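You operate a simulated robot arm through the tools that you are given. There is no shell and no other tool. Be economical: measure what you need, move in short steps, check, and stop when the job is done.

You are at the controls of a simulated robot arm. One attempt, no reset.

Task
Tip one scoop of powder into the main well, start a mixed wash.
Fine: put the orange scoop back; shut the powder box and the drawer.

It is judged by the outcome, as a careful person would: the job done as asked, and still so three seconds after it is handed in. It fails if anything else is knocked over, pushed out of place, dropped, spilled or broken.

Robot
A 6-joint arm with a two-finger parallel gripper, fixed in place. Base frame: the origin is at the foot of the arm, x ahead of it, y to its left, z up. Lengths are in mm, angles in degrees, forces in N, time in s.
With the tool pointing down near the work surface it reaches from about 100 to 740 mm from the base axis. Its first joint turns from -166.0 to 166.0 degrees. Payload 3.91 kg.
The TCP is the grasp point between the finger pads, 30 mm short of the fingertips. In the tool frame z runs along the fingers and y along their closing line. The gripper opens to 110 mm. The fingers are 20 mm wide and 10 mm thick; the gripper's body (48 by 112 mm) begins 55 mm behind the TCP.
Orientation is that of the tool frame in the base frame, as a unit quaternion [x, y, z, w]. With the fingers straight down and closing along the base's y, the tool's x points along the base's -x, its y along +y and its z along -z.

Tools
- The arm moves only by the tool drive_tool. Its argument "deltas" is a list of rows, each a list of 7 numbers: the closure, from 0 (fully open) to 1 (shut), then the shift along the tool's x, y, z in mm, then the turn, a rotation vector about the tool's x, y, z in degrees. In form: [[claw, dx, dy, dz, ax, ay, az], ...]. A call has 1 to 20 rows; each row is the pose to reach, as a shift and turn from the pose commanded when the call began, along the tool's axes at that moment. A row lasts 0.2 s, in which the tool goes at most 50 mm and 8.6 degrees; a call with a longer step from one row to the next is refused whole, and so is a gripper value outside its range. A pose out of reach is approached as far as the arm can. The call stops where the force on the tool passes 90 N (or 10 N more than at its start, if that is more) or the arm is blocked; 0.2 s more then pass. The fingers move at their own pace (about 45 mm/s each) and stop on an object; they squeeze with about 36 N. The grip force told is the motor's: it shows also when the fingers shut on nothing. Time passes only in rows, and 0.2 s behind the last, so rows that repeat a pose let the fingers close. The reply holds the time, the measured pose of the TCP, the force on the tool along the base axes, the opening and the grip force, in the units named above and with some noise.
- Cameras (640 x 400 px; columns grow to the right, rows downward): "scene" is fixed at [221.1, -649.9, 1567.9]; the picture's right is [0.83, -0.55, 0.00], its down [-0.27, -0.41, -0.87] and it looks along [0.48, 0.73, -0.49] (base axes); focal length 350 px, centre (320, 200). "wrist" rides on the gripper at [-36, 0, -57] in the tool frame; the picture's right is [0.00, -1.00, 0.00], its down [0.97, 0.00, -0.24] and it looks along [0.24, 0.00, 0.97] (tool axes); focal length 218 px, centre (320, 200).
- snapshot(camera): a new picture of that camera. It takes no simulated time.
- slide_trunk(by): slides the trunk up (or, below 0, down) by that many mm; the arm rides with it, the base frame stays. It gives what a move gives, with no picture.
- locate(camera, pixels): for up to 12 pixels [column, row] of the newest picture of that camera ("zoom" is the newest enlarged one), the place [x, y, z] in the base frame of the surface seen there, good to about 2 mm. It takes no simulated time.
- inspect(camera, box): a new picture of the part [left, top, right, bottom] of that camera's present view, enlarged. It takes no simulated time.
- close_job(): hands the job in; it is judged then, once.

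Keep the steps short. Do not move on a guess: measure, check each grasp and each placing, and mend mistakes. In all there are 80 turns and 54 pictures (those below and enlarged ones count). Leave the gripper open and the arm clear of the work at the hand-in unless told otherwise, and finish with a single line.

The tools are called after "Emit:" by a JSON object that holds its "api" and its "payload". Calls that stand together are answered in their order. drive_tool: Moves the arm, as the interface text tells. Its arguments: {"type":"object","properties":{"deltas":{"type":"array","items":{"type":"array","items":{"type":"number"}}}},"required":["deltas"]} The other tools are called the same way: slide_trunk (by) slides the trunk up or down; snapshot (camera) takes a picture; locate (camera, pixels) gives the place of the surface under pixels of a picture; inspect (camera, box) takes an enlarged picture of a part of a camera's view; close_job () hands the job in.

At the start:

```text
time_s: 0.0
tcp_pos: [430.0, 87.7, 1379.9]
tcp_rot: [0.0, 1.0, 0.0, -0.001]
ft_force: [0.3, -0.2, -0.8]
finger_gap: 110.0
grip_force: 0.1
trunk travel left (down, up): [-550.0, 60.0]
```

scene: 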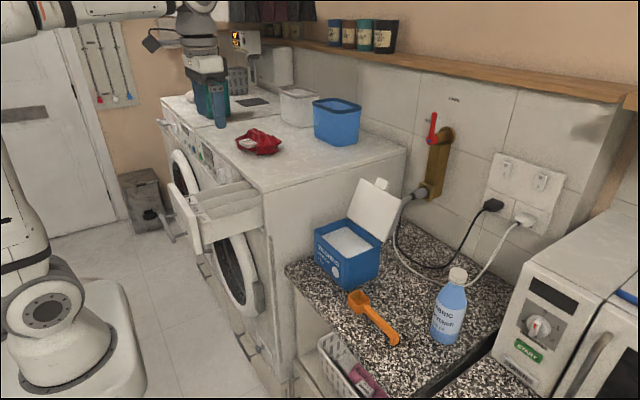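
wrist: 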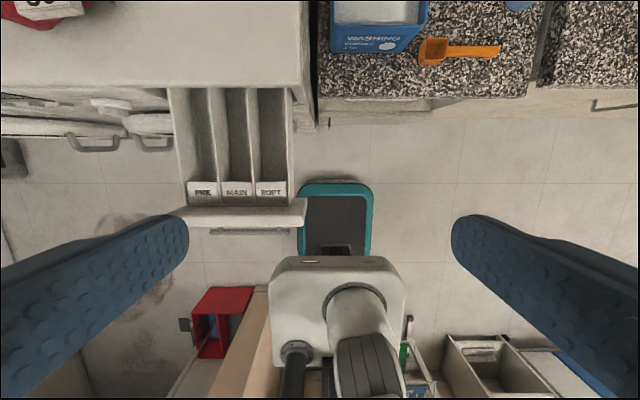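

The drawer is open with PRE/MAIN/SOFT wells, the box lid is open and the orange scoop is on the counter. I'll enlarge these areas first.

Emit:
{"api": "inspect", "payload": {"camera": "scene", "box": [150, 80, 310, 260]}}

Emit:
{"api": "inspect", "payload": {"camera": "scene", "box": [290, 160, 480, 360]}}

Emit:
{"api": "locate", "payload": {"camera": "wrist", "pixels": [[436, 52], [458, 50], [495, 52], [375, 12], [333, 50], [422, 50], [238, 140], [237, 190], [240, 215], [275, 140], [290, 95], [175, 95]]}}

Emit:
{"api": "locate", "payload": {"camera": "scene", "pixels": [[357, 300], [372, 315], [393, 340], [350, 238], [315, 235], [378, 250], [350, 285], [383, 184], [355, 180], [222, 205], [207, 195], [240, 215]]}}

```text
2.22 times, centred on (230, 170) of scene
```

zoom: 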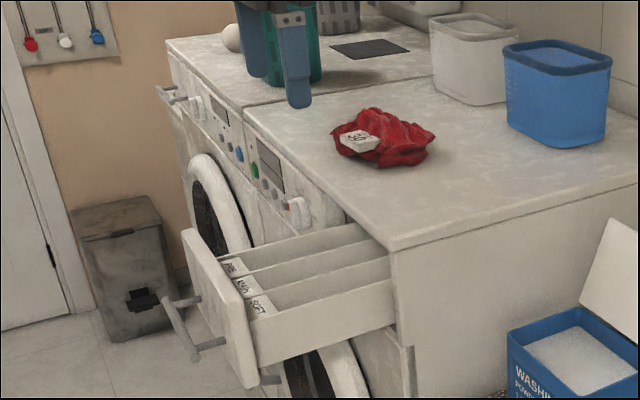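

```text
2.00 times, centred on (385, 260) of scene
```

zoom: 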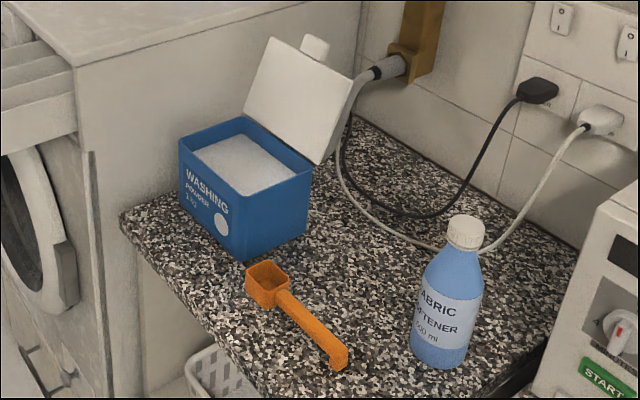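

```text
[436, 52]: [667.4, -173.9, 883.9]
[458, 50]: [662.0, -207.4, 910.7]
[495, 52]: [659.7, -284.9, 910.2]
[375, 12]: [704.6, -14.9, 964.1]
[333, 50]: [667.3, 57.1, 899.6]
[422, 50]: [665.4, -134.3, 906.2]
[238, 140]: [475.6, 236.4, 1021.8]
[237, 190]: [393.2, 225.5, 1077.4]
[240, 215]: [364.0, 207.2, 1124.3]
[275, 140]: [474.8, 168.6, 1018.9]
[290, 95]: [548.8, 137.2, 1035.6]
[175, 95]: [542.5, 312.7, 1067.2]
```

```text
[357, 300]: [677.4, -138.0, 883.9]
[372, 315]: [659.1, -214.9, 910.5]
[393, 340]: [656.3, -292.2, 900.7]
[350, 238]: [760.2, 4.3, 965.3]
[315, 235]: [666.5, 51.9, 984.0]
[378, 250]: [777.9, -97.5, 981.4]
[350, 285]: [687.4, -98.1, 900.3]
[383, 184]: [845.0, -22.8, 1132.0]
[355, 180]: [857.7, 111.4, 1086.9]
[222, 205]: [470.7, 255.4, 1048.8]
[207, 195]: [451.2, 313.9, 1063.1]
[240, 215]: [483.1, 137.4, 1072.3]
```

The scoop lies with its bowl at about (670,-155) and its handle from y=-190 to -290 at z≈910. The box rim is at z≈984. I still need to see the washer's front panel, so I'll turn the tool horizontal (towards +x), in front of and left of the drawer.

Emit:
{"api": "drive_tool", "payload": {"deltas": [[0, 8, 27, 12, 0, -7.5, 0], [0, 16, 55, 25, 0, -15, 0], [0, 25, 82, 37, 0, -22.5, 0], [0, 33, 110, 50, 0, -30, 0], [0, 41, 137, 62, 0, -37.5, 0], [0, 50, 165, 75, 0, -45, 0], [0, 58, 192, 87, 0, -52.5, 0], [0, 66, 220, 100, 0, -60, 0], [0, 75, 247, 112, 0, -67.5, 0], [0, 83, 275, 125, 0, -75, 0], [0, 91, 302, 137, 0, -82.5, 0], [0, 100, 330, 150, 0, -90, 0]]}}

Emit:
{"api": "snapshot", "payload": {"camera": "wrist"}}

```text
time_s: 2.6
tcp_pos: [330.8, 419.3, 1229.3]
tcp_rot: [-0.001, 0.706, 0.001, 0.708]
ft_force: [-0.2, 0.1, -0.1]
finger_gap: 110.1
grip_force: 0.1
trunk travel left (down, up): [-550.0, 60.0]
```

```text
49 pictures are left
```

wrist: 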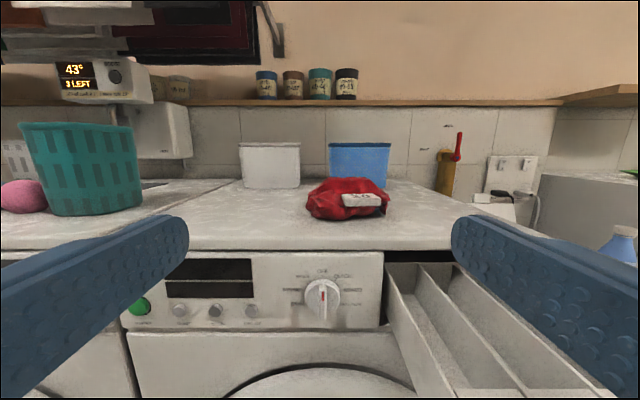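

The panel is visible: a dial at (322,297), three small buttons and a green button at (142,306). I'll enlarge it to read the labels.

Emit:
{"api": "inspect", "payload": {"camera": "wrist", "box": [110, 245, 270, 345]}}

Emit:
{"api": "inspect", "payload": {"camera": "wrist", "box": [260, 250, 390, 331]}}

Emit:
{"api": "locate", "payload": {"camera": "wrist", "pixels": [[142, 306], [322, 297], [322, 283], [322, 312], [308, 297], [337, 297], [215, 310], [180, 310], [252, 310], [360, 300], [150, 325], [290, 270]]}}

```text
4.00 times, centred on (190, 295) of wrist
```

zoom: 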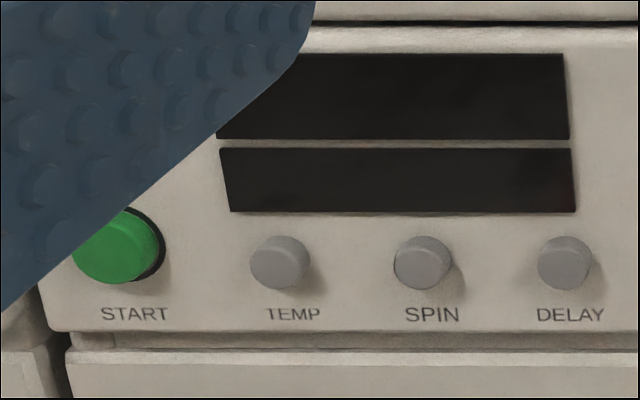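

```text
4.92 times, centred on (325, 290) of wrist
```

zoom: 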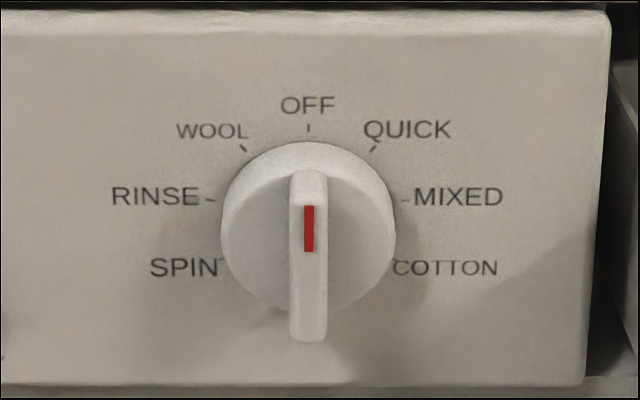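

```text
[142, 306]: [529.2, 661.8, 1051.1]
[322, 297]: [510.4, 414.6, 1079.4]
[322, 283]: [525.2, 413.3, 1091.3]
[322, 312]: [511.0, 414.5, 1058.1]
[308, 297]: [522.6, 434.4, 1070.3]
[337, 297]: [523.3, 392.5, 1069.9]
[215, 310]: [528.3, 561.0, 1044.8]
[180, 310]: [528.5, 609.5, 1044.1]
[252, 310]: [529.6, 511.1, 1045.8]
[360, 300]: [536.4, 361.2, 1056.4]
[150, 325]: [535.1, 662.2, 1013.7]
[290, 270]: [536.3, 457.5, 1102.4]
```

The dial points to OFF and has to turn clockwise to MIXED. I'll measure the tick positions and the grip bar.

Emit:
{"api": "locate", "payload": {"camera": "zoom", "pixels": [[308, 128], [242, 149], [373, 149], [210, 200], [405, 200], [222, 262], [395, 262], [308, 180], [308, 335], [293, 260], [324, 260], [308, 230]]}}

```text
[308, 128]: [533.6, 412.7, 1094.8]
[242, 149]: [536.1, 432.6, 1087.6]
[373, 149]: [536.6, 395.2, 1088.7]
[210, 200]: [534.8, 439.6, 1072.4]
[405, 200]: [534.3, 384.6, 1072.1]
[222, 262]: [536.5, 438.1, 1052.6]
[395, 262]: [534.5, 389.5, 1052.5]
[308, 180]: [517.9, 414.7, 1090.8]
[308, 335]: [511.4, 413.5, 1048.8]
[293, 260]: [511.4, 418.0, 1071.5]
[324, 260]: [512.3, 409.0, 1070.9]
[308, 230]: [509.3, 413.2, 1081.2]
```

Dial centre is about (y 413.5, z 1066.5), the ticks are 40° apart, and MIXED is 80° clockwise of OFF. The bar is about 9 mm wide with its front at x≈510. I'll approach with the fingers partly closed.

Emit:
{"api": "drive_tool", "payload": {"deltas": [[0.6, 40, 0, 0, 0, 0, 0], [0.6, 82, -2, 10, 0, 0, 0], [0.6, 125, -4, 35, 0, 0, 0], [0.6, 163.4, -4.2, 60, 0, 0, 0], [0.6, 163.4, -4.2, 100, 0, 0, 0], [0.6, 163.4, -4.2, 110, 0, 0, 0], [0.6, 163.4, -4.2, 110, 0, 0, 0]]}}

Emit:
{"api": "snapshot", "payload": {"camera": "wrist"}}

```text
time_s: 4.2
tcp_pos: [439.2, 414.8, 1067.3]
tcp_rot: [-0.001, 0.707, 0.0, 0.707]
ft_force: [0.8, -0.1, -0.8]
finger_gap: 44.0
grip_force: 0.1
trunk travel left (down, up): [-550.0, 60.0]
```

```text
46 pictures are left
```

wrist: 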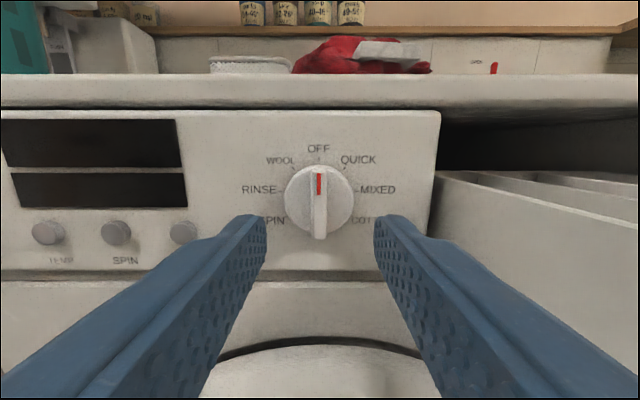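

The fingers are centred on the dial bar (col 320). I'll move in 48 mm so the tips flank the bar, then close.

Emit:
{"api": "drive_tool", "payload": {"deltas": [[0.6, 0, 0, 30, 0, 0, 0], [0.6, 0, 0, 48, 0, 0, 0], [1, 0, 0, 48, 0, 0, 0], [1, 0, 0, 48, 0, 0, 0], [1, 0, 0, 48, 0, 0, 0], [1, 0, 0, 48, 0, 0, 0]]}}

Emit:
{"api": "snapshot", "payload": {"camera": "wrist"}}

```text
time_s: 5.6
tcp_pos: [487.1, 414.3, 1068.9]
tcp_rot: [0.0, 0.706, 0.0, 0.708]
ft_force: [2.8, 9.6, 3.6]
finger_gap: 9.7
grip_force: 44.8
trunk travel left (down, up): [-550.0, 60.0]
```

```text
45 pictures are left
```

wrist: 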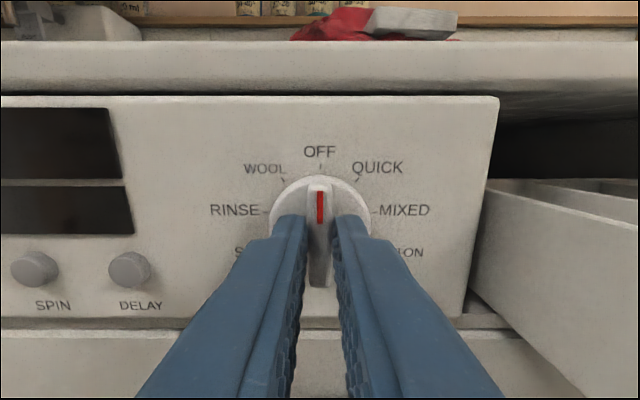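

The bar is gripped (gap 9.7). I'll turn 80° clockwise.

Emit:
{"api": "drive_tool", "payload": {"deltas": [[1, 0, 0, 0, 0, 0, 8], [1, 0, 0, 0, 0, 0, 16], [1, 0, 0, 0, 0, 0, 24], [1, 0, 0, 0, 0, 0, 32], [1, 0, 0, 0, 0, 0, 40], [1, 0, 0, 0, 0, 0, 48], [1, 0, 0, 0, 0, 0, 56], [1, 0, 0, 0, 0, 0, 64], [1, 0, 0, 0, 0, 0, 72], [1, 0, 0, 0, 0, 0, 80], [1, 0, 0, 0, 0, 0, 80]]}}

Emit:
{"api": "snapshot", "payload": {"camera": "wrist"}}

```text
time_s: 6.3
tcp_pos: [493.1, 413.8, 1074.2]
tcp_rot: [0.119, 0.711, 0.08, 0.688]
ft_force: [-18.7, -45.4, -2.1]
finger_gap: 10.0
grip_force: 45.0
out of reach, approached as far as the arm can: row 2, 3
trunk travel left (down, up): [-550.0, 60.0]
stopped in row 3: the force on the tool passed its limit (the readings are from after the stop); the commanded pose is now the measured one
```

```text
44 pictures are left
```

wrist: 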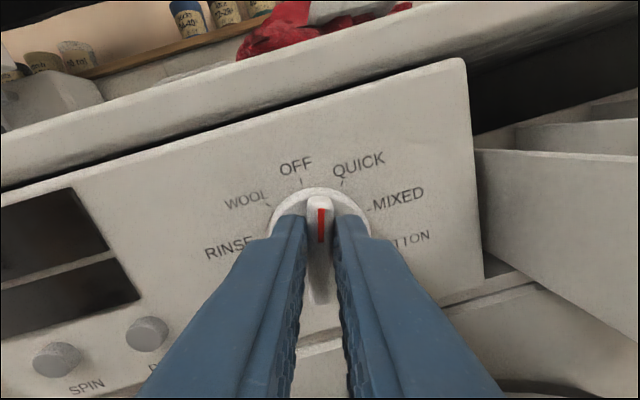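

The turn stopped at about 16° because of an arm reach limit, not the dial. I'll release, back out and find where this wrist can roll.

Emit:
{"api": "drive_tool", "payload": {"deltas": [[0.6, 0, 0, 0, 0, 0, 0], [0.6, 0, 0, 0, 0, 0, 0], [0.6, 0, 0, -25, 0, 0, 0], [0.6, 0, 0, -65, 0, 0, 0], [0.6, 0, 0, -110, 0, 0, 0], [0.6, 0, 0, -110, 0, 0, 0]]}}

Emit:
{"api": "drive_tool", "payload": {"deltas": [[0.6, 0, 0, 0, 0, 0, 8], [0.6, 0, 0, 0, 0, 0, 16], [0.6, 0, 0, 0, 0, 0, 24], [0.6, 0, 0, 0, 0, 0, 32], [0.6, 0, 0, 0, 0, 0, 40], [0.6, 0, 0, 0, 0, 0, 48], [0.6, 0, 0, 0, 0, 0, 56], [0.6, 0, 0, 0, 0, 0, 64]]}}

```text
time_s: 7.7
tcp_pos: [384.9, 435.4, 1084.2]
tcp_rot: [0.113, 0.713, 0.082, 0.687]
ft_force: [0.4, 0.1, 0.7]
finger_gap: 43.8
grip_force: 0.0
out of reach, approached as far as the arm can: row 4, 5, 6
trunk travel left (down, up): [-550.0, 60.0]
```

```text
time_s: 9.5
tcp_pos: [468.2, 620.2, 1348.1]
tcp_rot: [0.471, 0.575, 0.38, 0.55]
ft_force: [0.0, -0.7, 0.5]
finger_gap: 44.0
grip_force: 0.1
out of reach, approached as far as the arm can: row 1, 2, 3, 4, 5, 6, 7, 8
trunk travel left (down, up): [-550.0, 60.0]
```

The tool swung well away from where I aimed it while "out of reach". I'll check the scene for damage before doing anything else.

Emit:
{"api": "snapshot", "payload": {"camera": "scene"}}

Emit:
{"api": "snapshot", "payload": {"camera": "wrist"}}

```text
43 pictures are left
```

scene: 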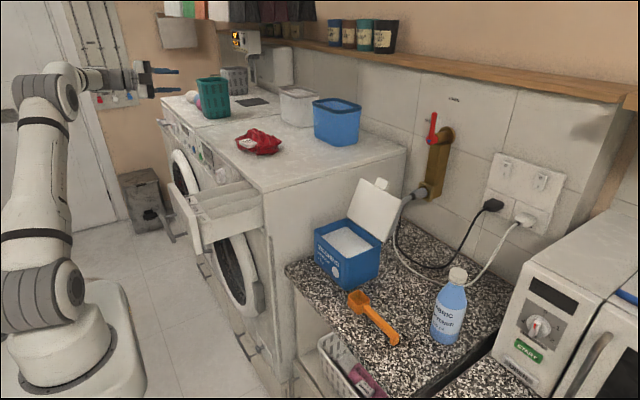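

```text
42 pictures are left
```

wrist: 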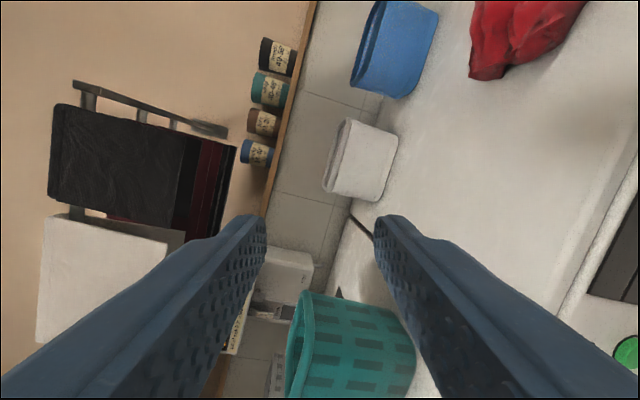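

Nothing was disturbed. The last wrist joint seems to run out when rolling clockwise, so I'll roll back and try the other direction. The gripper is symmetric, so a roll of −100° is as good as +80°.

Emit:
{"api": "drive_tool", "payload": {"deltas": [[0.6, 0, 0, 0, 0, 0, -8], [0.6, 0, 0, 0, 0, 0, -16], [0.6, 0, 0, 0, 0, 0, -24], [0.6, 0, 0, 0, 0, 0, -32], [0.6, 0, 0, 0, 0, 0, -40], [0.6, 0, 0, 0, 0, 0, -48], [0.6, 0, 0, 0, 0, 0, -56], [0.6, 0, 0, 0, 0, 0, -64]]}}

```text
time_s: 11.3
tcp_pos: [481.1, 623.2, 1336.6]
tcp_rot: [0.093, 0.737, 0.03, 0.668]
ft_force: [0.7, 0.4, -0.4]
finger_gap: 43.9
grip_force: 0.1
trunk travel left (down, up): [-550.0, 60.0]
```

The commanded pose is now the one reached, with a slight tilt. I'll set the orientation straight first.

Emit:
{"api": "drive_tool", "payload": {"deltas": [[0.6, 0, 0, 0, -2.55, -2.8, -5], [0.6, 0, 0, 0, -5.1, -5.6, -10]]}}

```text
time_s: 11.9
tcp_pos: [480.9, 622.4, 1337.7]
tcp_rot: [0.0, 0.707, 0.001, 0.707]
ft_force: [0.3, -0.1, 0.0]
finger_gap: 44.0
grip_force: 0.0
trunk travel left (down, up): [-550.0, 60.0]
```

Emit:
{"api": "drive_tool", "payload": {"deltas": [[0.6, 0, -10, -40, 0, 0, 0], [0.6, 20, -40, -70, 0, 0, 0], [0.6, 45, -75, -96, 0, 0, 0], [0.6, 75, -110, -96, 0, 0, 0], [0.6, 105, -145, -96, 0, 0, 0], [0.6, 125, -180, -96, 0, 0, 0], [0.6, 138, -202, -96, 0, 0, 0], [0.6, 138, -202, -96, 0, 0, -8], [0.6, 138, -202, -96, 0, 0, -16], [0.6, 138, -202, -96, 0, 0, -24]]}}

```text
refused: row 3 steps farther than a row can; nothing moved
```

Emit:
{"api": "drive_tool", "payload": {"deltas": [[0.6, 0, -10, -40, 0, 0, 0], [0.6, 20, -35, -70, 0, 0, 0], [0.6, 40, -65, -96, 0, 0, 0], [0.6, 65, -100, -96, 0, 0, 0], [0.6, 90, -135, -96, 0, 0, 0], [0.6, 115, -170, -96, 0, 0, 0], [0.6, 138, -202, -96, 0, 0, 0], [0.6, 138, -202, -96, 0, 0, -8], [0.6, 138, -202, -96, 0, 0, -16], [0.6, 138, -202, -96, 0, 0, -24]]}}

```text
time_s: 14.1
tcp_pos: [383.3, 422.0, 1198.5]
tcp_rot: [-0.146, 0.692, -0.148, 0.691]
ft_force: [-0.3, 0.1, -0.2]
finger_gap: 43.8
grip_force: 0.0
trunk travel left (down, up): [-550.0, 60.0]
```

Rolling counter-clockwise works without trouble, so I'll continue towards −100°.

Emit:
{"api": "drive_tool", "payload": {"deltas": [[0.6, 0, 0, 0, 0, 0, -8], [0.6, 0, 0, 0, 0, 0, -16], [0.6, 0, 0, 0, 0, 0, -24], [0.6, 0, 0, 0, 0, 0, -32], [0.6, 0, 0, 0, 0, 0, -40], [0.6, 0, 0, 0, 0, 0, -48], [0.6, 0, 0, 0, 0, 0, -56], [0.6, 0, 0, 0, 0, 0, -64], [0.6, 0, 0, 0, 0, 0, -72], [0.6, 0, 0, 0, 0, 0, -76]]}}

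```text
time_s: 16.3
tcp_pos: [383.5, 422.0, 1199.0]
tcp_rot: [0.541, -0.455, 0.542, -0.455]
ft_force: [0.7, 0.1, -1.0]
finger_gap: 44.1
grip_force: 0.1
trunk travel left (down, up): [-550.0, 60.0]
```

Roll −100° works too. I'll continue to −164°, which lines up with the bar's current 16°.

Emit:
{"api": "drive_tool", "payload": {"deltas": [[0.6, 0, 0, 0, 0, 0, -8], [0.6, 0, 0, 0, 0, 0, -16], [0.6, 0, 0, 0, 0, 0, -24], [0.6, 0, 0, 0, 0, 0, -32], [0.6, 0, 0, 0, 0, 0, -40], [0.6, 0, 0, 0, 0, 0, -48], [0.6, 0, 0, 0, 0, 0, -56], [0.6, 0, 0, 0, 0, 0, -64]]}}

Emit:
{"api": "snapshot", "payload": {"camera": "wrist"}}

```text
time_s: 18.1
tcp_pos: [383.6, 421.8, 1196.1]
tcp_rot: [0.7, -0.1, 0.7, -0.097]
ft_force: [0.3, 0.0, -0.5]
finger_gap: 44.1
grip_force: 0.0
trunk travel left (down, up): [-550.0, 60.0]
```

```text
41 pictures are left
```

wrist: 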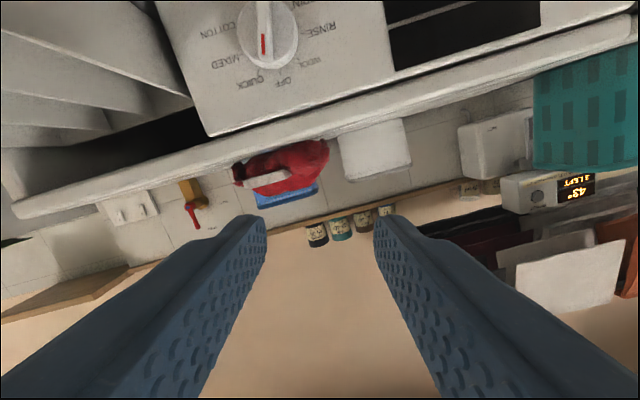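

The bar is now exactly parallel to the fingers. I'll lower the tool to the dial's height and check the centring.

Emit:
{"api": "drive_tool", "payload": {"deltas": [[0.6, -31, 11, 10, 0, 0, 0], [0.6, -62, 22, 20, 0, 0, 0], [0.6, -93, 33, 35, 0, 0, 0], [0.6, -123.7, 43.8, 50, 0, 0, 0], [0.6, -123.7, 43.8, 56, 0, 0, 0]]}}

Emit:
{"api": "snapshot", "payload": {"camera": "wrist"}}

```text
time_s: 19.3
tcp_pos: [442.0, 416.0, 1065.9]
tcp_rot: [0.7, -0.1, 0.7, -0.098]
ft_force: [0.4, -0.2, 0.0]
finger_gap: 43.9
grip_force: 0.1
trunk travel left (down, up): [-550.0, 60.0]
```

```text
40 pictures are left
```

wrist: 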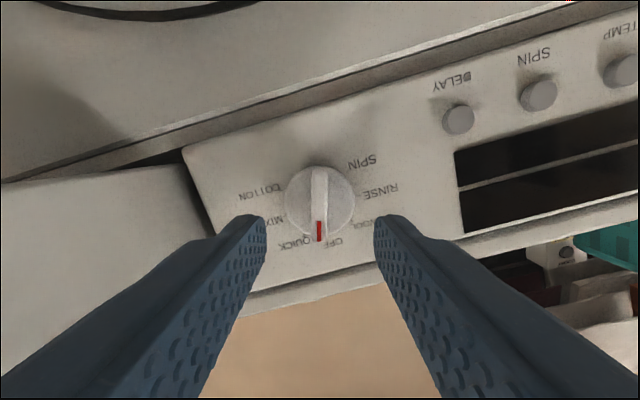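

Centred. I'll move in 47 mm and close on the bar.

Emit:
{"api": "drive_tool", "payload": {"deltas": [[0.6, 0, 0, 30, 0, 0, 0], [0.6, 0, 0, 47, 0, 0, 0], [1, 0, 0, 47, 0, 0, 0], [1, 0, 0, 47, 0, 0, 0], [1, 0, 0, 47, 0, 0, 0], [1, 0, 0, 47, 0, 0, 0]]}}

Emit:
{"api": "drive_tool", "payload": {"deltas": [[1, 0, 0, 0, 0, 0, 6], [1, 0, 0, 0, 0, 0, 12], [1, 0, 0, 0, 0, 0, 18], [1, 0, 0, 0, 0, 0, 24], [1, 0, 0, 0, 0, 0, 30], [1, 0, 0, 0, 0, 0, 36], [1, 0, 0, 0, 0, 0, 42], [1, 0, 0, 0, 0, 0, 48], [1, 0, 0, 0, 0, 0, 54], [1, 0, 0, 0, 0, 0, 60], [1, 0, 0, 0, 0, 0, 64], [1, 0, 0, 0, 0, 0, 64]]}}

Emit:
{"api": "snapshot", "payload": {"camera": "wrist"}}

```text
time_s: 20.7
tcp_pos: [488.0, 416.4, 1067.9]
tcp_rot: [0.7, -0.099, 0.7, -0.099]
ft_force: [1.1, -3.8, -0.8]
finger_gap: 9.8
grip_force: 44.8
trunk travel left (down, up): [-550.0, 60.0]
```

```text
time_s: 22.7
tcp_pos: [486.7, 428.2, 1062.0]
tcp_rot: [0.592, -0.389, 0.586, -0.393]
ft_force: [1.9, 57.2, -3.7]
finger_gap: 10.0
grip_force: 45.2
trunk travel left (down, up): [-550.0, 60.0]
stopped in row 9: the force on the tool passed its limit (the readings are from after the stop); the commanded pose is now the measured one
```

```text
39 pictures are left
```

wrist: 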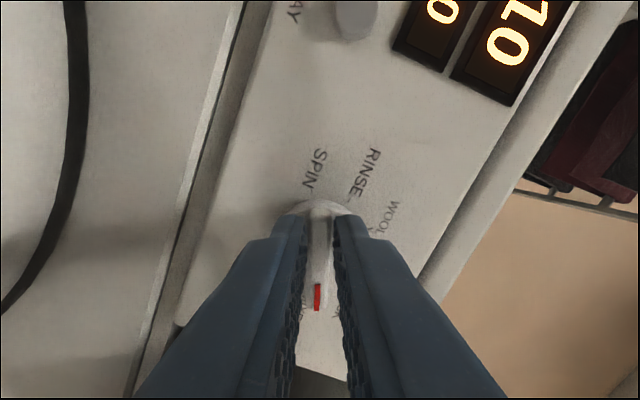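

The dial moved to about 67° before a sideways force of 57 N (+y) stopped it. I'll check whether the arm touches the drawer.

Emit:
{"api": "snapshot", "payload": {"camera": "scene"}}

Emit:
{"api": "inspect", "payload": {"camera": "scene", "box": [120, 80, 280, 260]}}

```text
38 pictures are left
```

scene: 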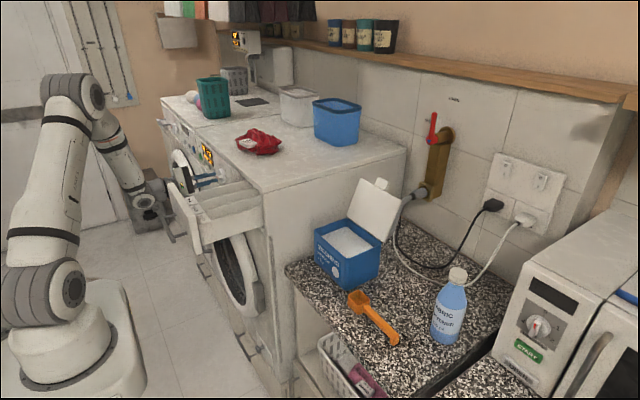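

```text
2.22 times, centred on (200, 170) of scene
```

zoom: 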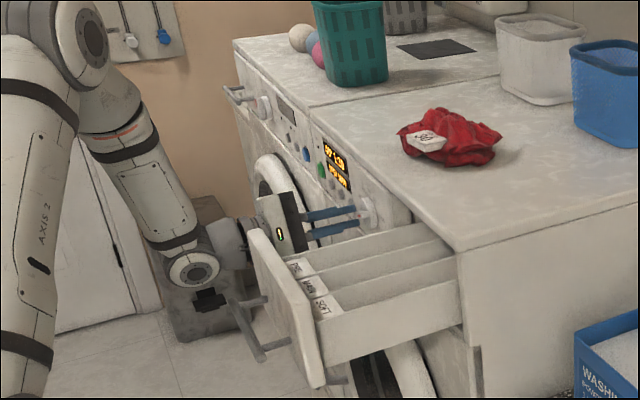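

The display is lit (the program is being set). The wrist is crowding the open drawer front, so I'll finish the dial after the drawer is shut. Now I'll release, ease left away from the drawer, retreat and rise.

Emit:
{"api": "drive_tool", "payload": {"deltas": [[0.6, 0, 0, 0, 0, 0, 0], [0.6, 0, 0, 0, 0, 0, 0], [0.6, -11, -4.7, 0, 0, 0, 0], [0.6, -11, -4.7, -30, 0, 0, 0], [0.6, -15, -6, -60, 0, 0, 0], [0.6, -15, -6, -100, 0, 0, 0], [0.6, 0, -44, -100, 0, 0, 0], [0.6, 15, -84, -100, 0, 0, 0], [0.6, 35, -126, -100, 0, 0, 0], [0.6, 50, -165, -100, 0, 0, 0]]}}

Emit:
{"api": "snapshot", "payload": {"camera": "wrist"}}

```text
time_s: 24.9
tcp_pos: [387.5, 433.9, 1239.3]
tcp_rot: [0.588, -0.392, 0.586, -0.397]
ft_force: [-0.3, 0.3, -0.6]
finger_gap: 44.1
grip_force: 0.0
trunk travel left (down, up): [-550.0, 60.0]
```

```text
36 pictures are left
```

wrist: 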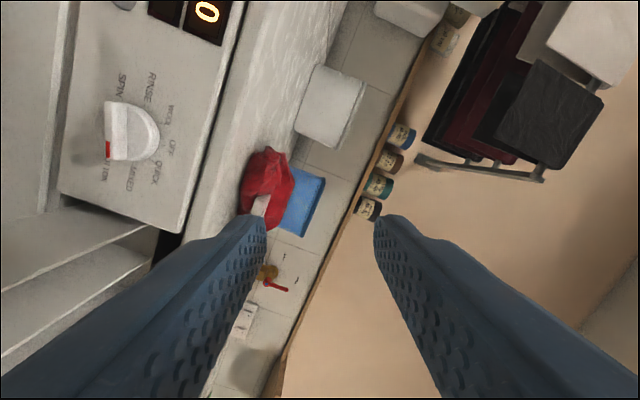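

The arm is clear. I'll roll back to upright (+113°) in two stages, and also locate the shoulder and a few scoop and drawer points.

Emit:
{"api": "drive_tool", "payload": {"deltas": [[0, 0, 0, 0, 0, 0, 8], [0, 0, 0, 0, 0, 0, 16], [0, 0, 0, 0, 0, 0, 24], [0, 0, 0, 0, 0, 0, 32], [0, 0, 0, 0, 0, 0, 40], [0, 0, 0, 0, 0, 0, 48], [0, 0, 0, 0, 0, 0, 56], [0, 0, 0, 0, 0, 0, 64], [0, 0, 0, 0, 0, 0, 72], [0, 0, 0, 0, 0, 0, 80], [0, 0, 0, 0, 0, 0, 88], [0, 0, 0, 0, 0, 0, 96], [0, 0, 0, 0, 0, 0, 104], [0, 0, 0, 0, 0, 0, 110]]}}

Emit:
{"api": "locate", "payload": {"camera": "scene", "pixels": [[75, 290], [95, 92], [145, 200], [362, 292], [349, 297], [358, 312], [370, 302], [397, 338], [391, 345], [380, 320], [376, 186], [398, 207]]}}

```text
time_s: 27.9
tcp_pos: [386.0, 433.6, 1240.1]
tcp_rot: [-0.016, 0.706, -0.009, 0.708]
ft_force: [0.0, 0.6, 0.4]
finger_gap: 110.1
grip_force: 0.0
trunk travel left (down, up): [-550.0, 60.0]
```

```text
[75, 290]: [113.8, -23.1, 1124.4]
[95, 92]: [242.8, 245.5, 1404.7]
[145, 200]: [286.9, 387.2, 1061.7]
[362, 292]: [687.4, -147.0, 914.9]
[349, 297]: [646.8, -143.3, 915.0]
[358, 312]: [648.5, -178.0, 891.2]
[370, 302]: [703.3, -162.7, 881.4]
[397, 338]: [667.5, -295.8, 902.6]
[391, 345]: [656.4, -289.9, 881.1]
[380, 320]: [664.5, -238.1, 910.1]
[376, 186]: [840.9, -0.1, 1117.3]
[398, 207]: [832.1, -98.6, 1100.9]
```

Shoulder is at z≈1124. The bowl spans x 647–688, y −143…−180, with its rim at 915, and the handle top is at 910. Next I'll point the tool down above the drawer and look at the wells.

Emit:
{"api": "drive_tool", "payload": {"deltas": [[0, -10, -20, 4, 0, 7.5, 0], [0, -20, -40, 8, 0, 15, 0], [0, -30, -60, 12, 0, 22.5, 0], [0, -40, -80, 16, 0, 30, 0], [0, -50, -100, 20, 0, 37.5, 0], [0, -60, -120, 24, 0, 45, 0], [0, -70, -140, 28, 0, 52.5, 0], [0, -80, -160, 32, 0, 60, 0], [0, -90, -180, 36, 0, 67.5, 0], [0, -90, -200, 40, 0, 75, 0], [0, -90, -220, 44, 0, 82.5, 0], [0, -90, -234, 44, 0, 90, 0]]}}

Emit:
{"api": "snapshot", "payload": {"camera": "wrist"}}

```text
time_s: 30.5
tcp_pos: [432.0, 202.5, 1339.4]
tcp_rot: [-0.003, 1.0, -0.019, -0.002]
ft_force: [-0.1, -0.2, -0.5]
finger_gap: 109.9
grip_force: 0.1
trunk travel left (down, up): [-550.0, 60.0]
```

```text
35 pictures are left
```

wrist: 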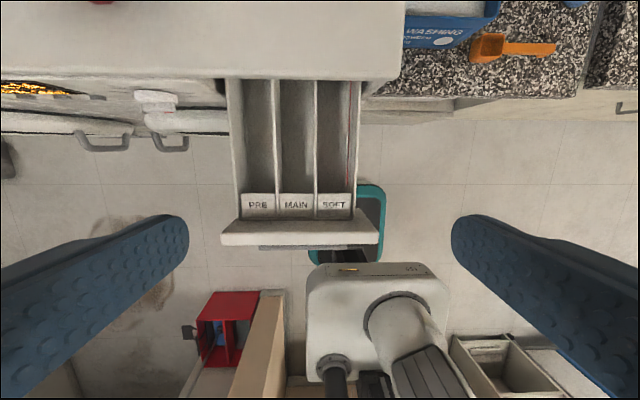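

Emit:
{"api": "locate", "payload": {"camera": "wrist", "pixels": [[277, 150], [316, 150], [297, 130], [297, 180], [296, 205], [295, 225], [277, 90], [316, 90], [235, 150], [355, 150], [228, 238], [377, 235]]}}

Emit:
{"api": "inspect", "payload": {"camera": "wrist", "box": [215, 70, 395, 255]}}

```text
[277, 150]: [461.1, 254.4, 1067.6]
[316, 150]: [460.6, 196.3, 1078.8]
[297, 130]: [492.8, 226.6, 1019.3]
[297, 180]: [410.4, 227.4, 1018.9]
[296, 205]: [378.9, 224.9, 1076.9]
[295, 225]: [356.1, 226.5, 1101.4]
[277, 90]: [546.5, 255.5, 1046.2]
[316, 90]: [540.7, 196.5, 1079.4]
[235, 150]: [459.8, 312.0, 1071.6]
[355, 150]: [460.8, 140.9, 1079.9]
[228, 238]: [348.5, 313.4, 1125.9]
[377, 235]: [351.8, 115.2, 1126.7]
```

```text
2.16 times, centred on (305, 162) of wrist
```

zoom: 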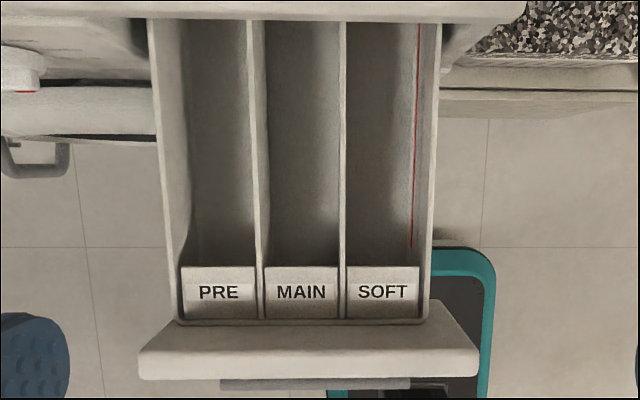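

Main well: y 199–252, x 395–545, floor 1019, wall tops 1080, with the drawer front topping out at 1126. My plan:
- Grip the scoop handle near its far end, with the fingers closing along x.
- Dig, then pour by pitching the bowl down over the well.

First I'll test reach: turn 90° and go high over the scoop.

Emit:
{"api": "drive_tool", "payload": {"deltas": [[0, -16, -33, 5, -0.12, 0.12, 6.43], [0, -33, -67, 10, -0.25, 0.25, 12.86], [0, -50, -100, 20, -0.37, 0.37, 19.3], [0, -66, -133, 30, -0.5, 0.5, 25.7], [0, -83, -167, 40, -0.62, 0.62, 32.1], [0, -99, -200, 50, -0.74, 0.74, 38.6], [0, -116, -233, 60, -0.86, 0.86, 45], [0, -132, -267, 70, -1, 1, 51.4], [0, -149, -300, 80, -1.1, 1.1, 57.9], [0, -166, -333, 95, -1.24, 1.24, 64.3], [0, -182, -367, 110, -1.36, 1.36, 70.7], [0, -199, -400, 125, -1.5, 1.5, 77.1], [0, -215, -433, 145, -1.6, 1.6, 83.6], [0, -232, -467, 165, -1.73, 1.73, 90]]}}

Emit:
{"api": "snapshot", "payload": {"camera": "wrist"}}

```text
time_s: 33.5
tcp_pos: [667.9, -272.2, 1190.3]
tcp_rot: [0.705, 0.709, 0.0, 0.0]
ft_force: [0.2, -0.5, -0.7]
finger_gap: 110.0
grip_force: 0.0
trunk travel left (down, up): [-550.0, 60.0]
```

```text
33 pictures are left
```

wrist: 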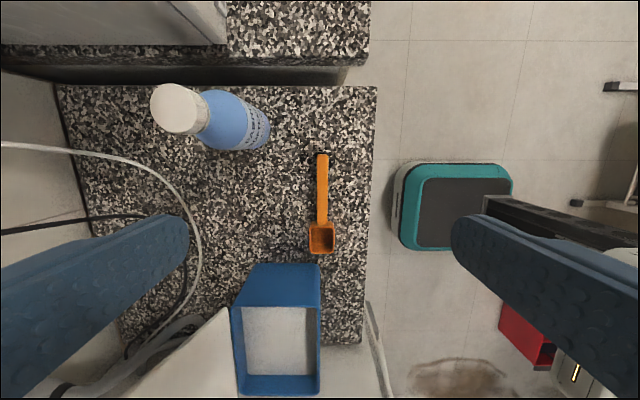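

Reach is fine here. I'll measure the scoop, box opening, bottle and lid from this view.

Emit:
{"api": "locate", "payload": {"camera": "wrist", "pixels": [[321, 158], [321, 190], [321, 215], [317, 190], [327, 190], [322, 238], [320, 285], [245, 300], [280, 340], [316, 380], [265, 130], [230, 380]]}}

Emit:
{"api": "inspect", "payload": {"camera": "wrist", "box": [220, 130, 360, 400]}}

```text
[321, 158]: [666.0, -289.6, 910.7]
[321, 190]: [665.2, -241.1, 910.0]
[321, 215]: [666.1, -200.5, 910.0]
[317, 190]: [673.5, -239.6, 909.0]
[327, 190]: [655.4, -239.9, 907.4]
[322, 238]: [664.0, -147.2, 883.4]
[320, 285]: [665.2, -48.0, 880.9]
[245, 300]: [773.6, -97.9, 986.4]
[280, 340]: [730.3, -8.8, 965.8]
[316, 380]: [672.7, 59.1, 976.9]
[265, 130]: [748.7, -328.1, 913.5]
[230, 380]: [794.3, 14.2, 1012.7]
```

```text
1.48 times, centred on (290, 265) of wrist
```

zoom: 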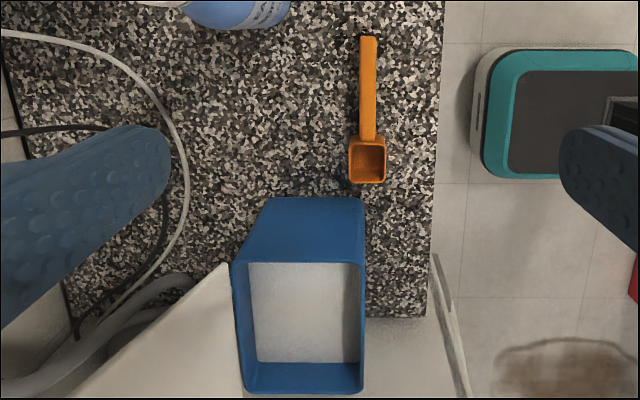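

Handle is 18 mm wide at x≈665 and y −183…−295. The box opening spans x 677–780, y −91…52, with powder at 966 and rim at 985. I'll descend above the handle end, leaning the tool 25° towards the bowl to make digging and pouring easier.

Emit:
{"api": "drive_tool", "payload": {"deltas": [[0.5, 2, 0, 45, 0, 5, 0], [0.5, 4, -1, 90, 0, 10, 0], [0.5, 6, -1, 135, 0, 15, 0], [0.5, 8, -2, 180, 0, 20, 0], [0.5, 10, -2, 220, 0, 25, 0], [0.5, 10, -2, 231, 0, 25, 0]]}}

Emit:
{"api": "snapshot", "payload": {"camera": "wrist"}}

```text
time_s: 34.9
tcp_pos: [665.6, -257.1, 962.4]
tcp_rot: [0.688, 0.693, 0.154, -0.154]
ft_force: [0.3, -0.3, -0.2]
finger_gap: 55.1
grip_force: 0.0
trunk travel left (down, up): [-550.0, 60.0]
```

```text
31 pictures are left
```

wrist: 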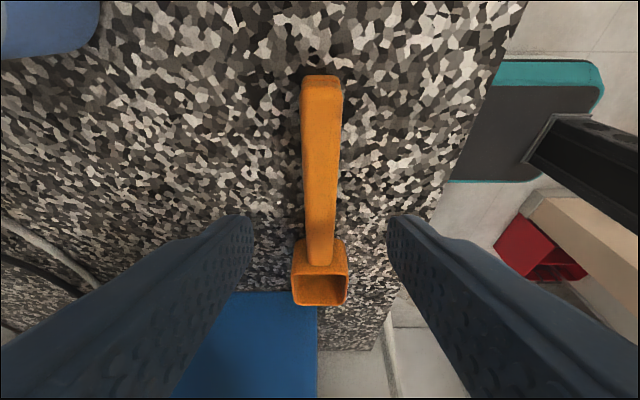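

Centred over the handle. I'll go straight down about 46 mm and close.

Emit:
{"api": "drive_tool", "payload": {"deltas": [[0.5, -12, 0, 20, 0, 0, 0], [0.5, -20, 0, 33, 0, 0, 0], [0.5, -24, 0, 39.6, 0, 0, 0], [0.5, -24, 0, 39.6, 0, 0, 0], [1, -24, 0, 39.6, 0, 0, 0], [1, -24, 0, 39.6, 0, 0, 0], [1, -24, 0, 39.6, 0, 0, 0], [1, -24, 0, 39.6, 0, 0, 0]]}}

Emit:
{"api": "snapshot", "payload": {"camera": "wrist"}}

```text
time_s: 36.7
tcp_pos: [666.9, -261.6, 914.7]
tcp_rot: [0.687, 0.693, 0.153, -0.154]
ft_force: [-0.3, -0.9, 0.5]
finger_gap: 16.9
grip_force: 36.1
trunk travel left (down, up): [-550.0, 60.0]
```

```text
30 pictures are left
```

wrist: 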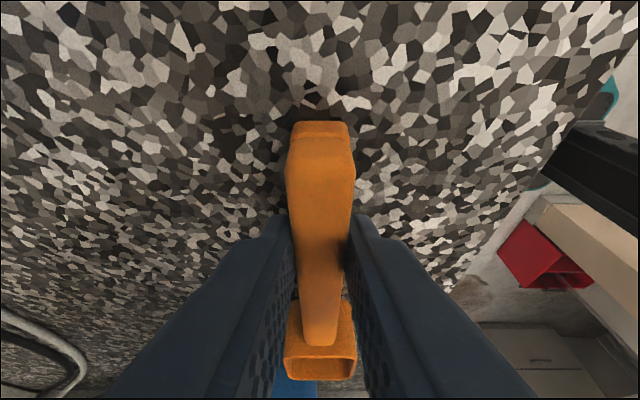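

The handle is held (gap 16.9). I'll lift straight up 210 mm, then move over the box, keeping the scoop level.

Emit:
{"api": "drive_tool", "payload": {"deltas": [[1, 8.5, 0, -18, 0, 0, 0], [1, 25, 0, -54, 0, 0, 0], [1, 42, 0, -91, 0, 0, 0], [1, 59, 0, -127, 0, 0, 0], [1, 76, 0, -163, 0, 0, 0], [1, 88.8, 0, -190, 0, 0, 0], [1, 125, 8, -173, 0, 0, 0], [1, 161, 16, -157, 0, 0, 0], [1, 197, 24, -140, 0, 0, 0], [1, 233, 32, -123, 0, 0, 0], [1, 265.5, 41, -107.7, 0, 0, 0], [1, 265.5, 41, -107.7, 0, 0, 0]]}}

Emit:
{"api": "snapshot", "payload": {"camera": "wrist"}}

Emit:
{"api": "snapshot", "payload": {"camera": "scene"}}

```text
time_s: 39.3
tcp_pos: [705.2, -68.8, 1129.6]
tcp_rot: [0.688, 0.692, 0.153, -0.153]
ft_force: [0.0, -0.7, -1.2]
finger_gap: 0.2
grip_force: 35.7
trunk travel left (down, up): [-550.0, 60.0]
```

```text
29 pictures are left
```

wrist: 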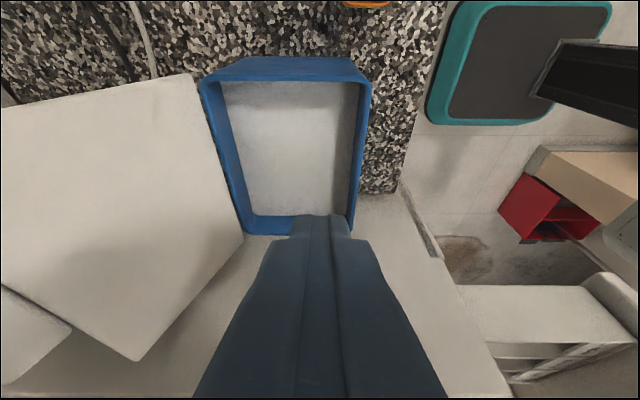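

```text
28 pictures are left
```

scene: 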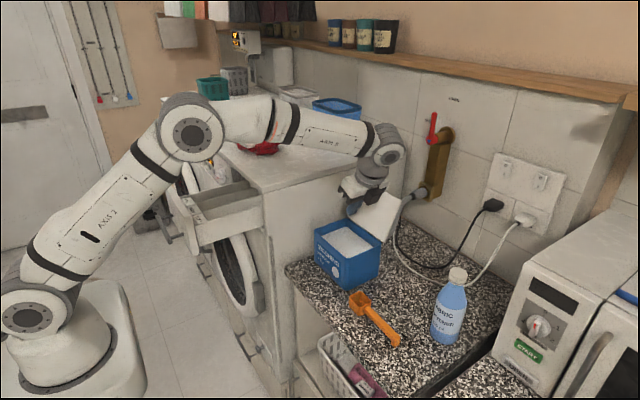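

The gap is 0.2, so the scoop slipped out. It still seems to lie in place. I'll look closely at the handle's shape before trying again.

Emit:
{"api": "inspect", "payload": {"camera": "scene", "box": [338, 283, 408, 353]}}

Emit:
{"api": "locate", "payload": {"camera": "scene", "pixels": [[359, 292], [349, 298], [370, 298], [358, 300], [380, 318], [376, 321], [386, 322], [397, 334], [390, 342], [398, 342], [383, 330], [378, 328]]}}

```text
5.71 times, centred on (373, 318) of scene
```

zoom: 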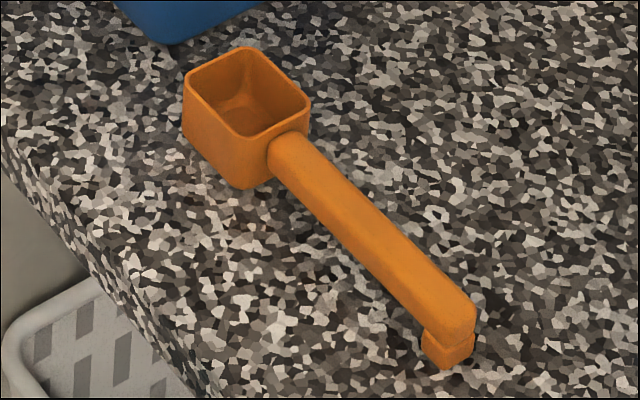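

```text
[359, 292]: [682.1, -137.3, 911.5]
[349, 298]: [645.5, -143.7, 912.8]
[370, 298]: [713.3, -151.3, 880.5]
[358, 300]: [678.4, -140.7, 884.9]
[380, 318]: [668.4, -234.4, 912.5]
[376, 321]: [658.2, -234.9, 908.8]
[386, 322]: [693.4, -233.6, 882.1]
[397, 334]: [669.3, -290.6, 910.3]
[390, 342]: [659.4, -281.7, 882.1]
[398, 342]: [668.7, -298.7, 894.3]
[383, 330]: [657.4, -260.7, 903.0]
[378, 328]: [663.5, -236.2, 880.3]
```

The handle is bevelled, about 16–18 mm wide and about 15 mm tall (z 895–911). My first grip was too high, on the upper bevel. I'll go back, lean only 12°, and grip about 2–3 mm lower.

Emit:
{"api": "drive_tool", "payload": {"deltas": [[0.5, -40, -10, -18, 0, 0, 0], [0.5, -80, -20, -37, 0, 0, 0], [0.5, -120, -30, -56, 0, -4, 0], [0.5, -160, -38, -74, 0, -8, 0], [0.5, -176, -41, -82, 0, -13, 0], [0.5, -192, -41, -45, 0, -13, 0], [0.5, -210, -41, -9, 0, -13, 0], [0.5, -228, -41, 30, 0, -13, 0], [0.5, -246.8, -41, 70, 0, -13, 0], [0.5, -246.8, -41, 70, 0, -13, 0]]}}

Emit:
{"api": "snapshot", "payload": {"camera": "wrist"}}

```text
time_s: 41.5
tcp_pos: [664.3, -255.6, 955.1]
tcp_rot: [0.701, 0.705, 0.075, -0.073]
ft_force: [-0.1, 0.4, 1.0]
finger_gap: 55.2
grip_force: 0.1
trunk travel left (down, up): [-550.0, 60.0]
```

```text
26 pictures are left
```

wrist: 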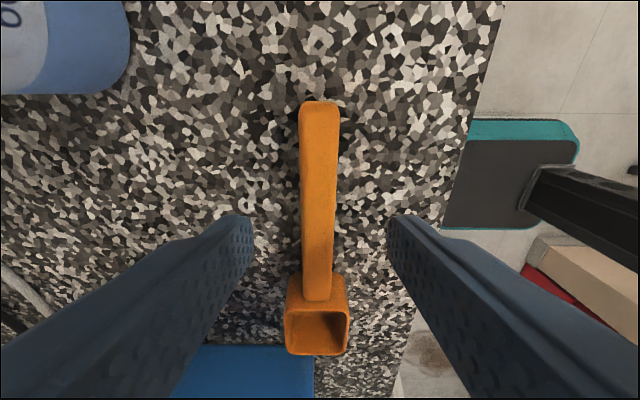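

Aligned. I'll descend about 43 mm and read position and force before closing.

Emit:
{"api": "drive_tool", "payload": {"deltas": [[0.5, -6, 0, 20, 0, 0, 0], [0.5, -10, 0, 35, 0, 0, 0], [0.5, -11.8, 0, 41.5, 0, 0, 0], [0.5, -11.8, 0, 41.5, 0, 0, 0]]}}

```text
time_s: 42.5
tcp_pos: [663.8, -261.0, 913.5]
tcp_rot: [0.701, 0.706, 0.074, -0.073]
ft_force: [0.6, 0.3, 0.7]
finger_gap: 55.1
grip_force: 0.1
trunk travel left (down, up): [-550.0, 60.0]
```

No contact yet. I'll go down in 1 mm steps to touch the counter lightly.

Emit:
{"api": "drive_tool", "payload": {"deltas": [[0.5, -0.2, 0, 1, 0, 0, 0], [0.5, -0.4, 0, 2, 0, 0, 0], [0.5, -0.4, 0, 2, 0, 0, 0]]}}

```text
time_s: 43.3
tcp_pos: [664.1, -262.4, 911.9]
tcp_rot: [0.7, 0.706, 0.074, -0.074]
ft_force: [0.5, -0.5, 0.2]
finger_gap: 55.2
grip_force: 0.1
trunk travel left (down, up): [-550.0, 60.0]
```

Emit:
{"api": "drive_tool", "payload": {"deltas": [[0.5, -0.2, 0, 1, 0, 0, 0], [0.5, -0.4, 0, 2, 0, 0, 0], [0.5, -0.4, 0, 2, 0, 0, 0]]}}

```text
time_s: 44.1
tcp_pos: [665.5, -263.6, 912.4]
tcp_rot: [0.701, 0.705, 0.075, -0.073]
ft_force: [-0.2, 5.1, 12.7]
finger_gap: 54.8
grip_force: 0.0
trunk travel left (down, up): [-550.0, 60.0]
```

The tips now touch the counter (12.7 N). I'll back off about 1 mm, close, lift slowly by 20 mm and check.

Emit:
{"api": "drive_tool", "payload": {"deltas": [[0.5, 0.2, 0, -1.2, 0, 0, 0], [1, 0.2, 0, -1.2, 0, 0, 0], [1, 0.2, 0, -1.2, 0, 0, 0], [1, 0.2, 0, -1.2, 0, 0, 0], [1, 0.2, 0, -1.2, 0, 0, 0], [1, 1, 0, -5, 0, 0, 0], [1, 2, 0, -10, 0, 0, 0], [1, 3, 0, -15, 0, 0, 0], [1, 4, 0, -20, 0, 0, 0], [1, 4, 0, -20, 0, 0, 0]]}}

Emit:
{"api": "snapshot", "payload": {"camera": "wrist"}}

```text
time_s: 46.3
tcp_pos: [664.2, -265.5, 931.1]
tcp_rot: [0.701, 0.705, 0.075, -0.074]
ft_force: [0.2, 0.2, -0.4]
finger_gap: 16.8
grip_force: 36.1
trunk travel left (down, up): [-550.0, 60.0]
```

```text
25 pictures are left
```

wrist: 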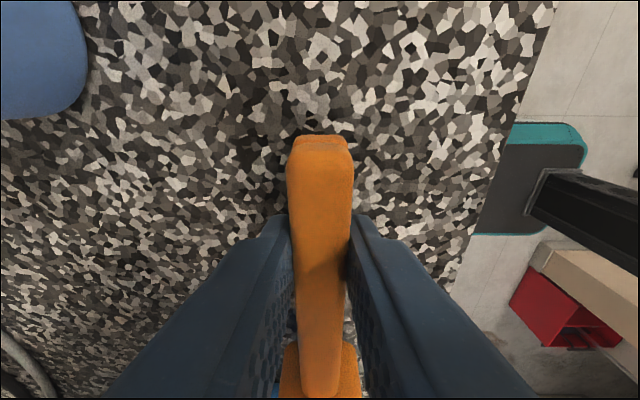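

Still held after the 20 mm lift (gap 16.8). I'll check the handle's tilt in the grip.

Emit:
{"api": "locate", "payload": {"camera": "wrist", "pixels": [[320, 160], [320, 200], [320, 260], [320, 320], [320, 370], [290, 380], [350, 370]]}}

Emit:
{"api": "inspect", "payload": {"camera": "scene", "box": [330, 240, 450, 360]}}

```text
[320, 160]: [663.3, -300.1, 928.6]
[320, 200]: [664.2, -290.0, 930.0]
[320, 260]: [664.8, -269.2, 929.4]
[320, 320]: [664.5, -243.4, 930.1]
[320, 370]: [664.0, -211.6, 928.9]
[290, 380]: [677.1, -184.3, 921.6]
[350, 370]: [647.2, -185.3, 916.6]
```

```text
3.33 times, centred on (390, 300) of scene
```

zoom: 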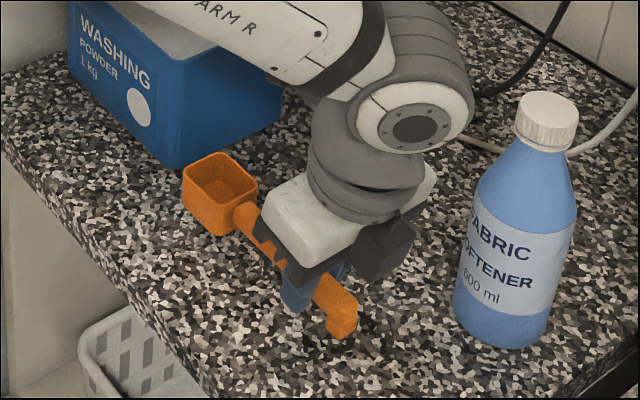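

It is held and level. I'll lift slowly to about z 1126, then move slowly over the box.

Emit:
{"api": "drive_tool", "payload": {"deltas": [[1, 2, 0, -9.5, 0, 0, 0], [1, 6, 0, -28.6, 0, 0, 0], [1, 10.1, 0, -47.7, 0, 0, 0], [1, 14.2, 0, -66.7, 0, 0, 0], [1, 18.2, 0, -85.8, 0, 0, 0], [1, 22.3, 0, -104.9, 0, 0, 0], [1, 26.4, 0, -124, 0, 0, 0], [1, 30.4, 0, -143, 0, 0, 0], [1, 35, 0, -164, 0, 0, 0], [1, 40.6, 0, -190.7, 0, 0, 0], [1, 60, 4, -186.6, 0, 0, 0], [1, 84, 9, -181.5, 0, 0, 0], [1, 108, 14, -176.3, 0, 0, 0], [1, 133, 20, -171, 0, 0, 0], [1, 158, 26, -165.7, 0, 0, 0], [1, 183, 32, -160.4, 0, 0, 0], [1, 208, 38, -155, 0, 0, 0], [1, 226, 42, -151.2, 0, 0, 0], [1, 235.2, 43, -149.3, 0, 0, 0]]}}

Emit:
{"api": "snapshot", "payload": {"camera": "wrist"}}

```text
time_s: 50.3
tcp_pos: [706.7, -65.6, 1125.4]
tcp_rot: [0.701, 0.706, 0.074, -0.073]
ft_force: [0.3, -0.1, 0.0]
finger_gap: 17.1
grip_force: 35.9
trunk travel left (down, up): [-550.0, 60.0]
```

```text
23 pictures are left
```

wrist: 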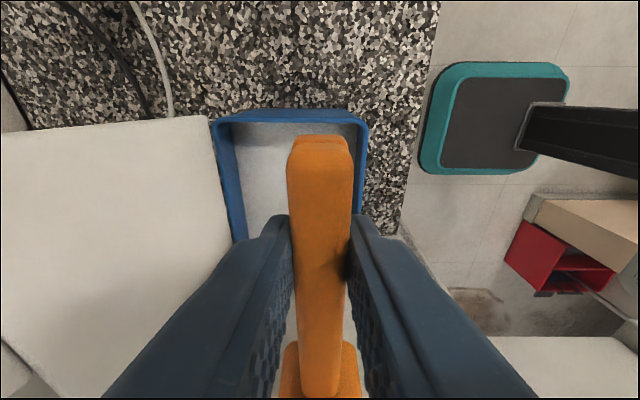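

Held (17.1) above the box. I'll pitch the bowl 40° down and plunge it into the powder.

Emit:
{"api": "drive_tool", "payload": {"deltas": [[1, 2, 0, 0, 0, -6, 0], [1, 4, 0, 0, 0, -13, 0], [1, 6, 0, 0, 0, -20, 0], [1, 8, 0, 1, 0, -27, 0], [1, 8, 0, 1, 0, -34, 0], [1, 8, 0, 1.7, 0, -40, 0], [1, 3, 0, 25, 0, -40, 0], [1, -2, 0, 49, 0, -40, 0], [1, -7, 0, 73, 0, -40, 0], [1, -11, 0, 90, 0, -40, 0], [1, -14, 0, 106, 0, -40, 0], [1, -17.4, 0, 120, 0, -40, 0], [1, -17.4, 0, 120, 0, -40, 0]]}}

Emit:
{"api": "snapshot", "payload": {"camera": "wrist"}}

```text
time_s: 53.1
tcp_pos: [706.3, -56.0, 1005.6]
tcp_rot: [0.683, 0.689, -0.169, 0.174]
ft_force: [2.0, 4.8, 7.6]
finger_gap: 17.0
grip_force: 36.1
trunk travel left (down, up): [-550.0, 60.0]
```

```text
22 pictures are left
```

wrist: 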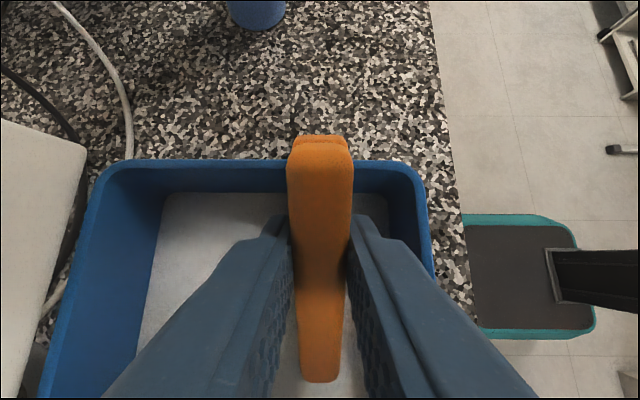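

The bowl is submerged in the powder. I'll level it partly while still in the powder, keeping the lip inside the box walls, then lift and level fully.

Emit:
{"api": "drive_tool", "payload": {"deltas": [[1, -4, 0, 0, 0, 5, 0], [1, -8, 0, 0.2, 0, 10, 0], [1, -12, 0, 0.3, 0, 15, 0], [1, -15.6, 0, 0.4, 0, 20, 0], [1, -15.6, 0, 0.4, 0, 20, 0], [1, -21, 0, -10, 0, 20, 0], [1, -27, 0, -21, 0, 20, 0], [1, -32, 0, -31, 0, 20, 0], [1, -38, 0, -42, 0, 20, 0], [1, -45, 0, -52, 0, 24, 0], [1, -53, 0, -63, 0, 29, 0], [1, -62, 0, -74, 0, 34, 0], [1, -70, 0, -84, 0, 38, 0], [1, -77.4, 0, -94.7, 0, 40, 0], [1, -77.4, 0, -94.7, 0, 40, 0]]}}

Emit:
{"api": "inspect", "payload": {"camera": "scene", "box": [290, 150, 450, 290]}}

```text
time_s: 56.3
tcp_pos: [705.0, -82.2, 1124.1]
tcp_rot: [0.7, 0.706, 0.075, -0.074]
ft_force: [0.6, 0.5, -0.6]
finger_gap: 16.8
grip_force: 36.2
trunk travel left (down, up): [-550.0, 60.0]
```

```text
2.86 times, centred on (370, 220) of scene
```

zoom: 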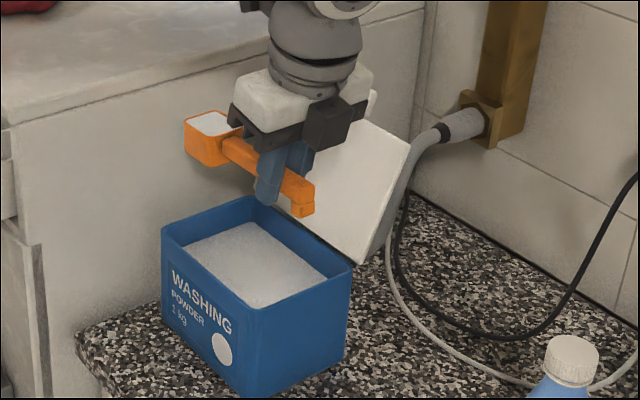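

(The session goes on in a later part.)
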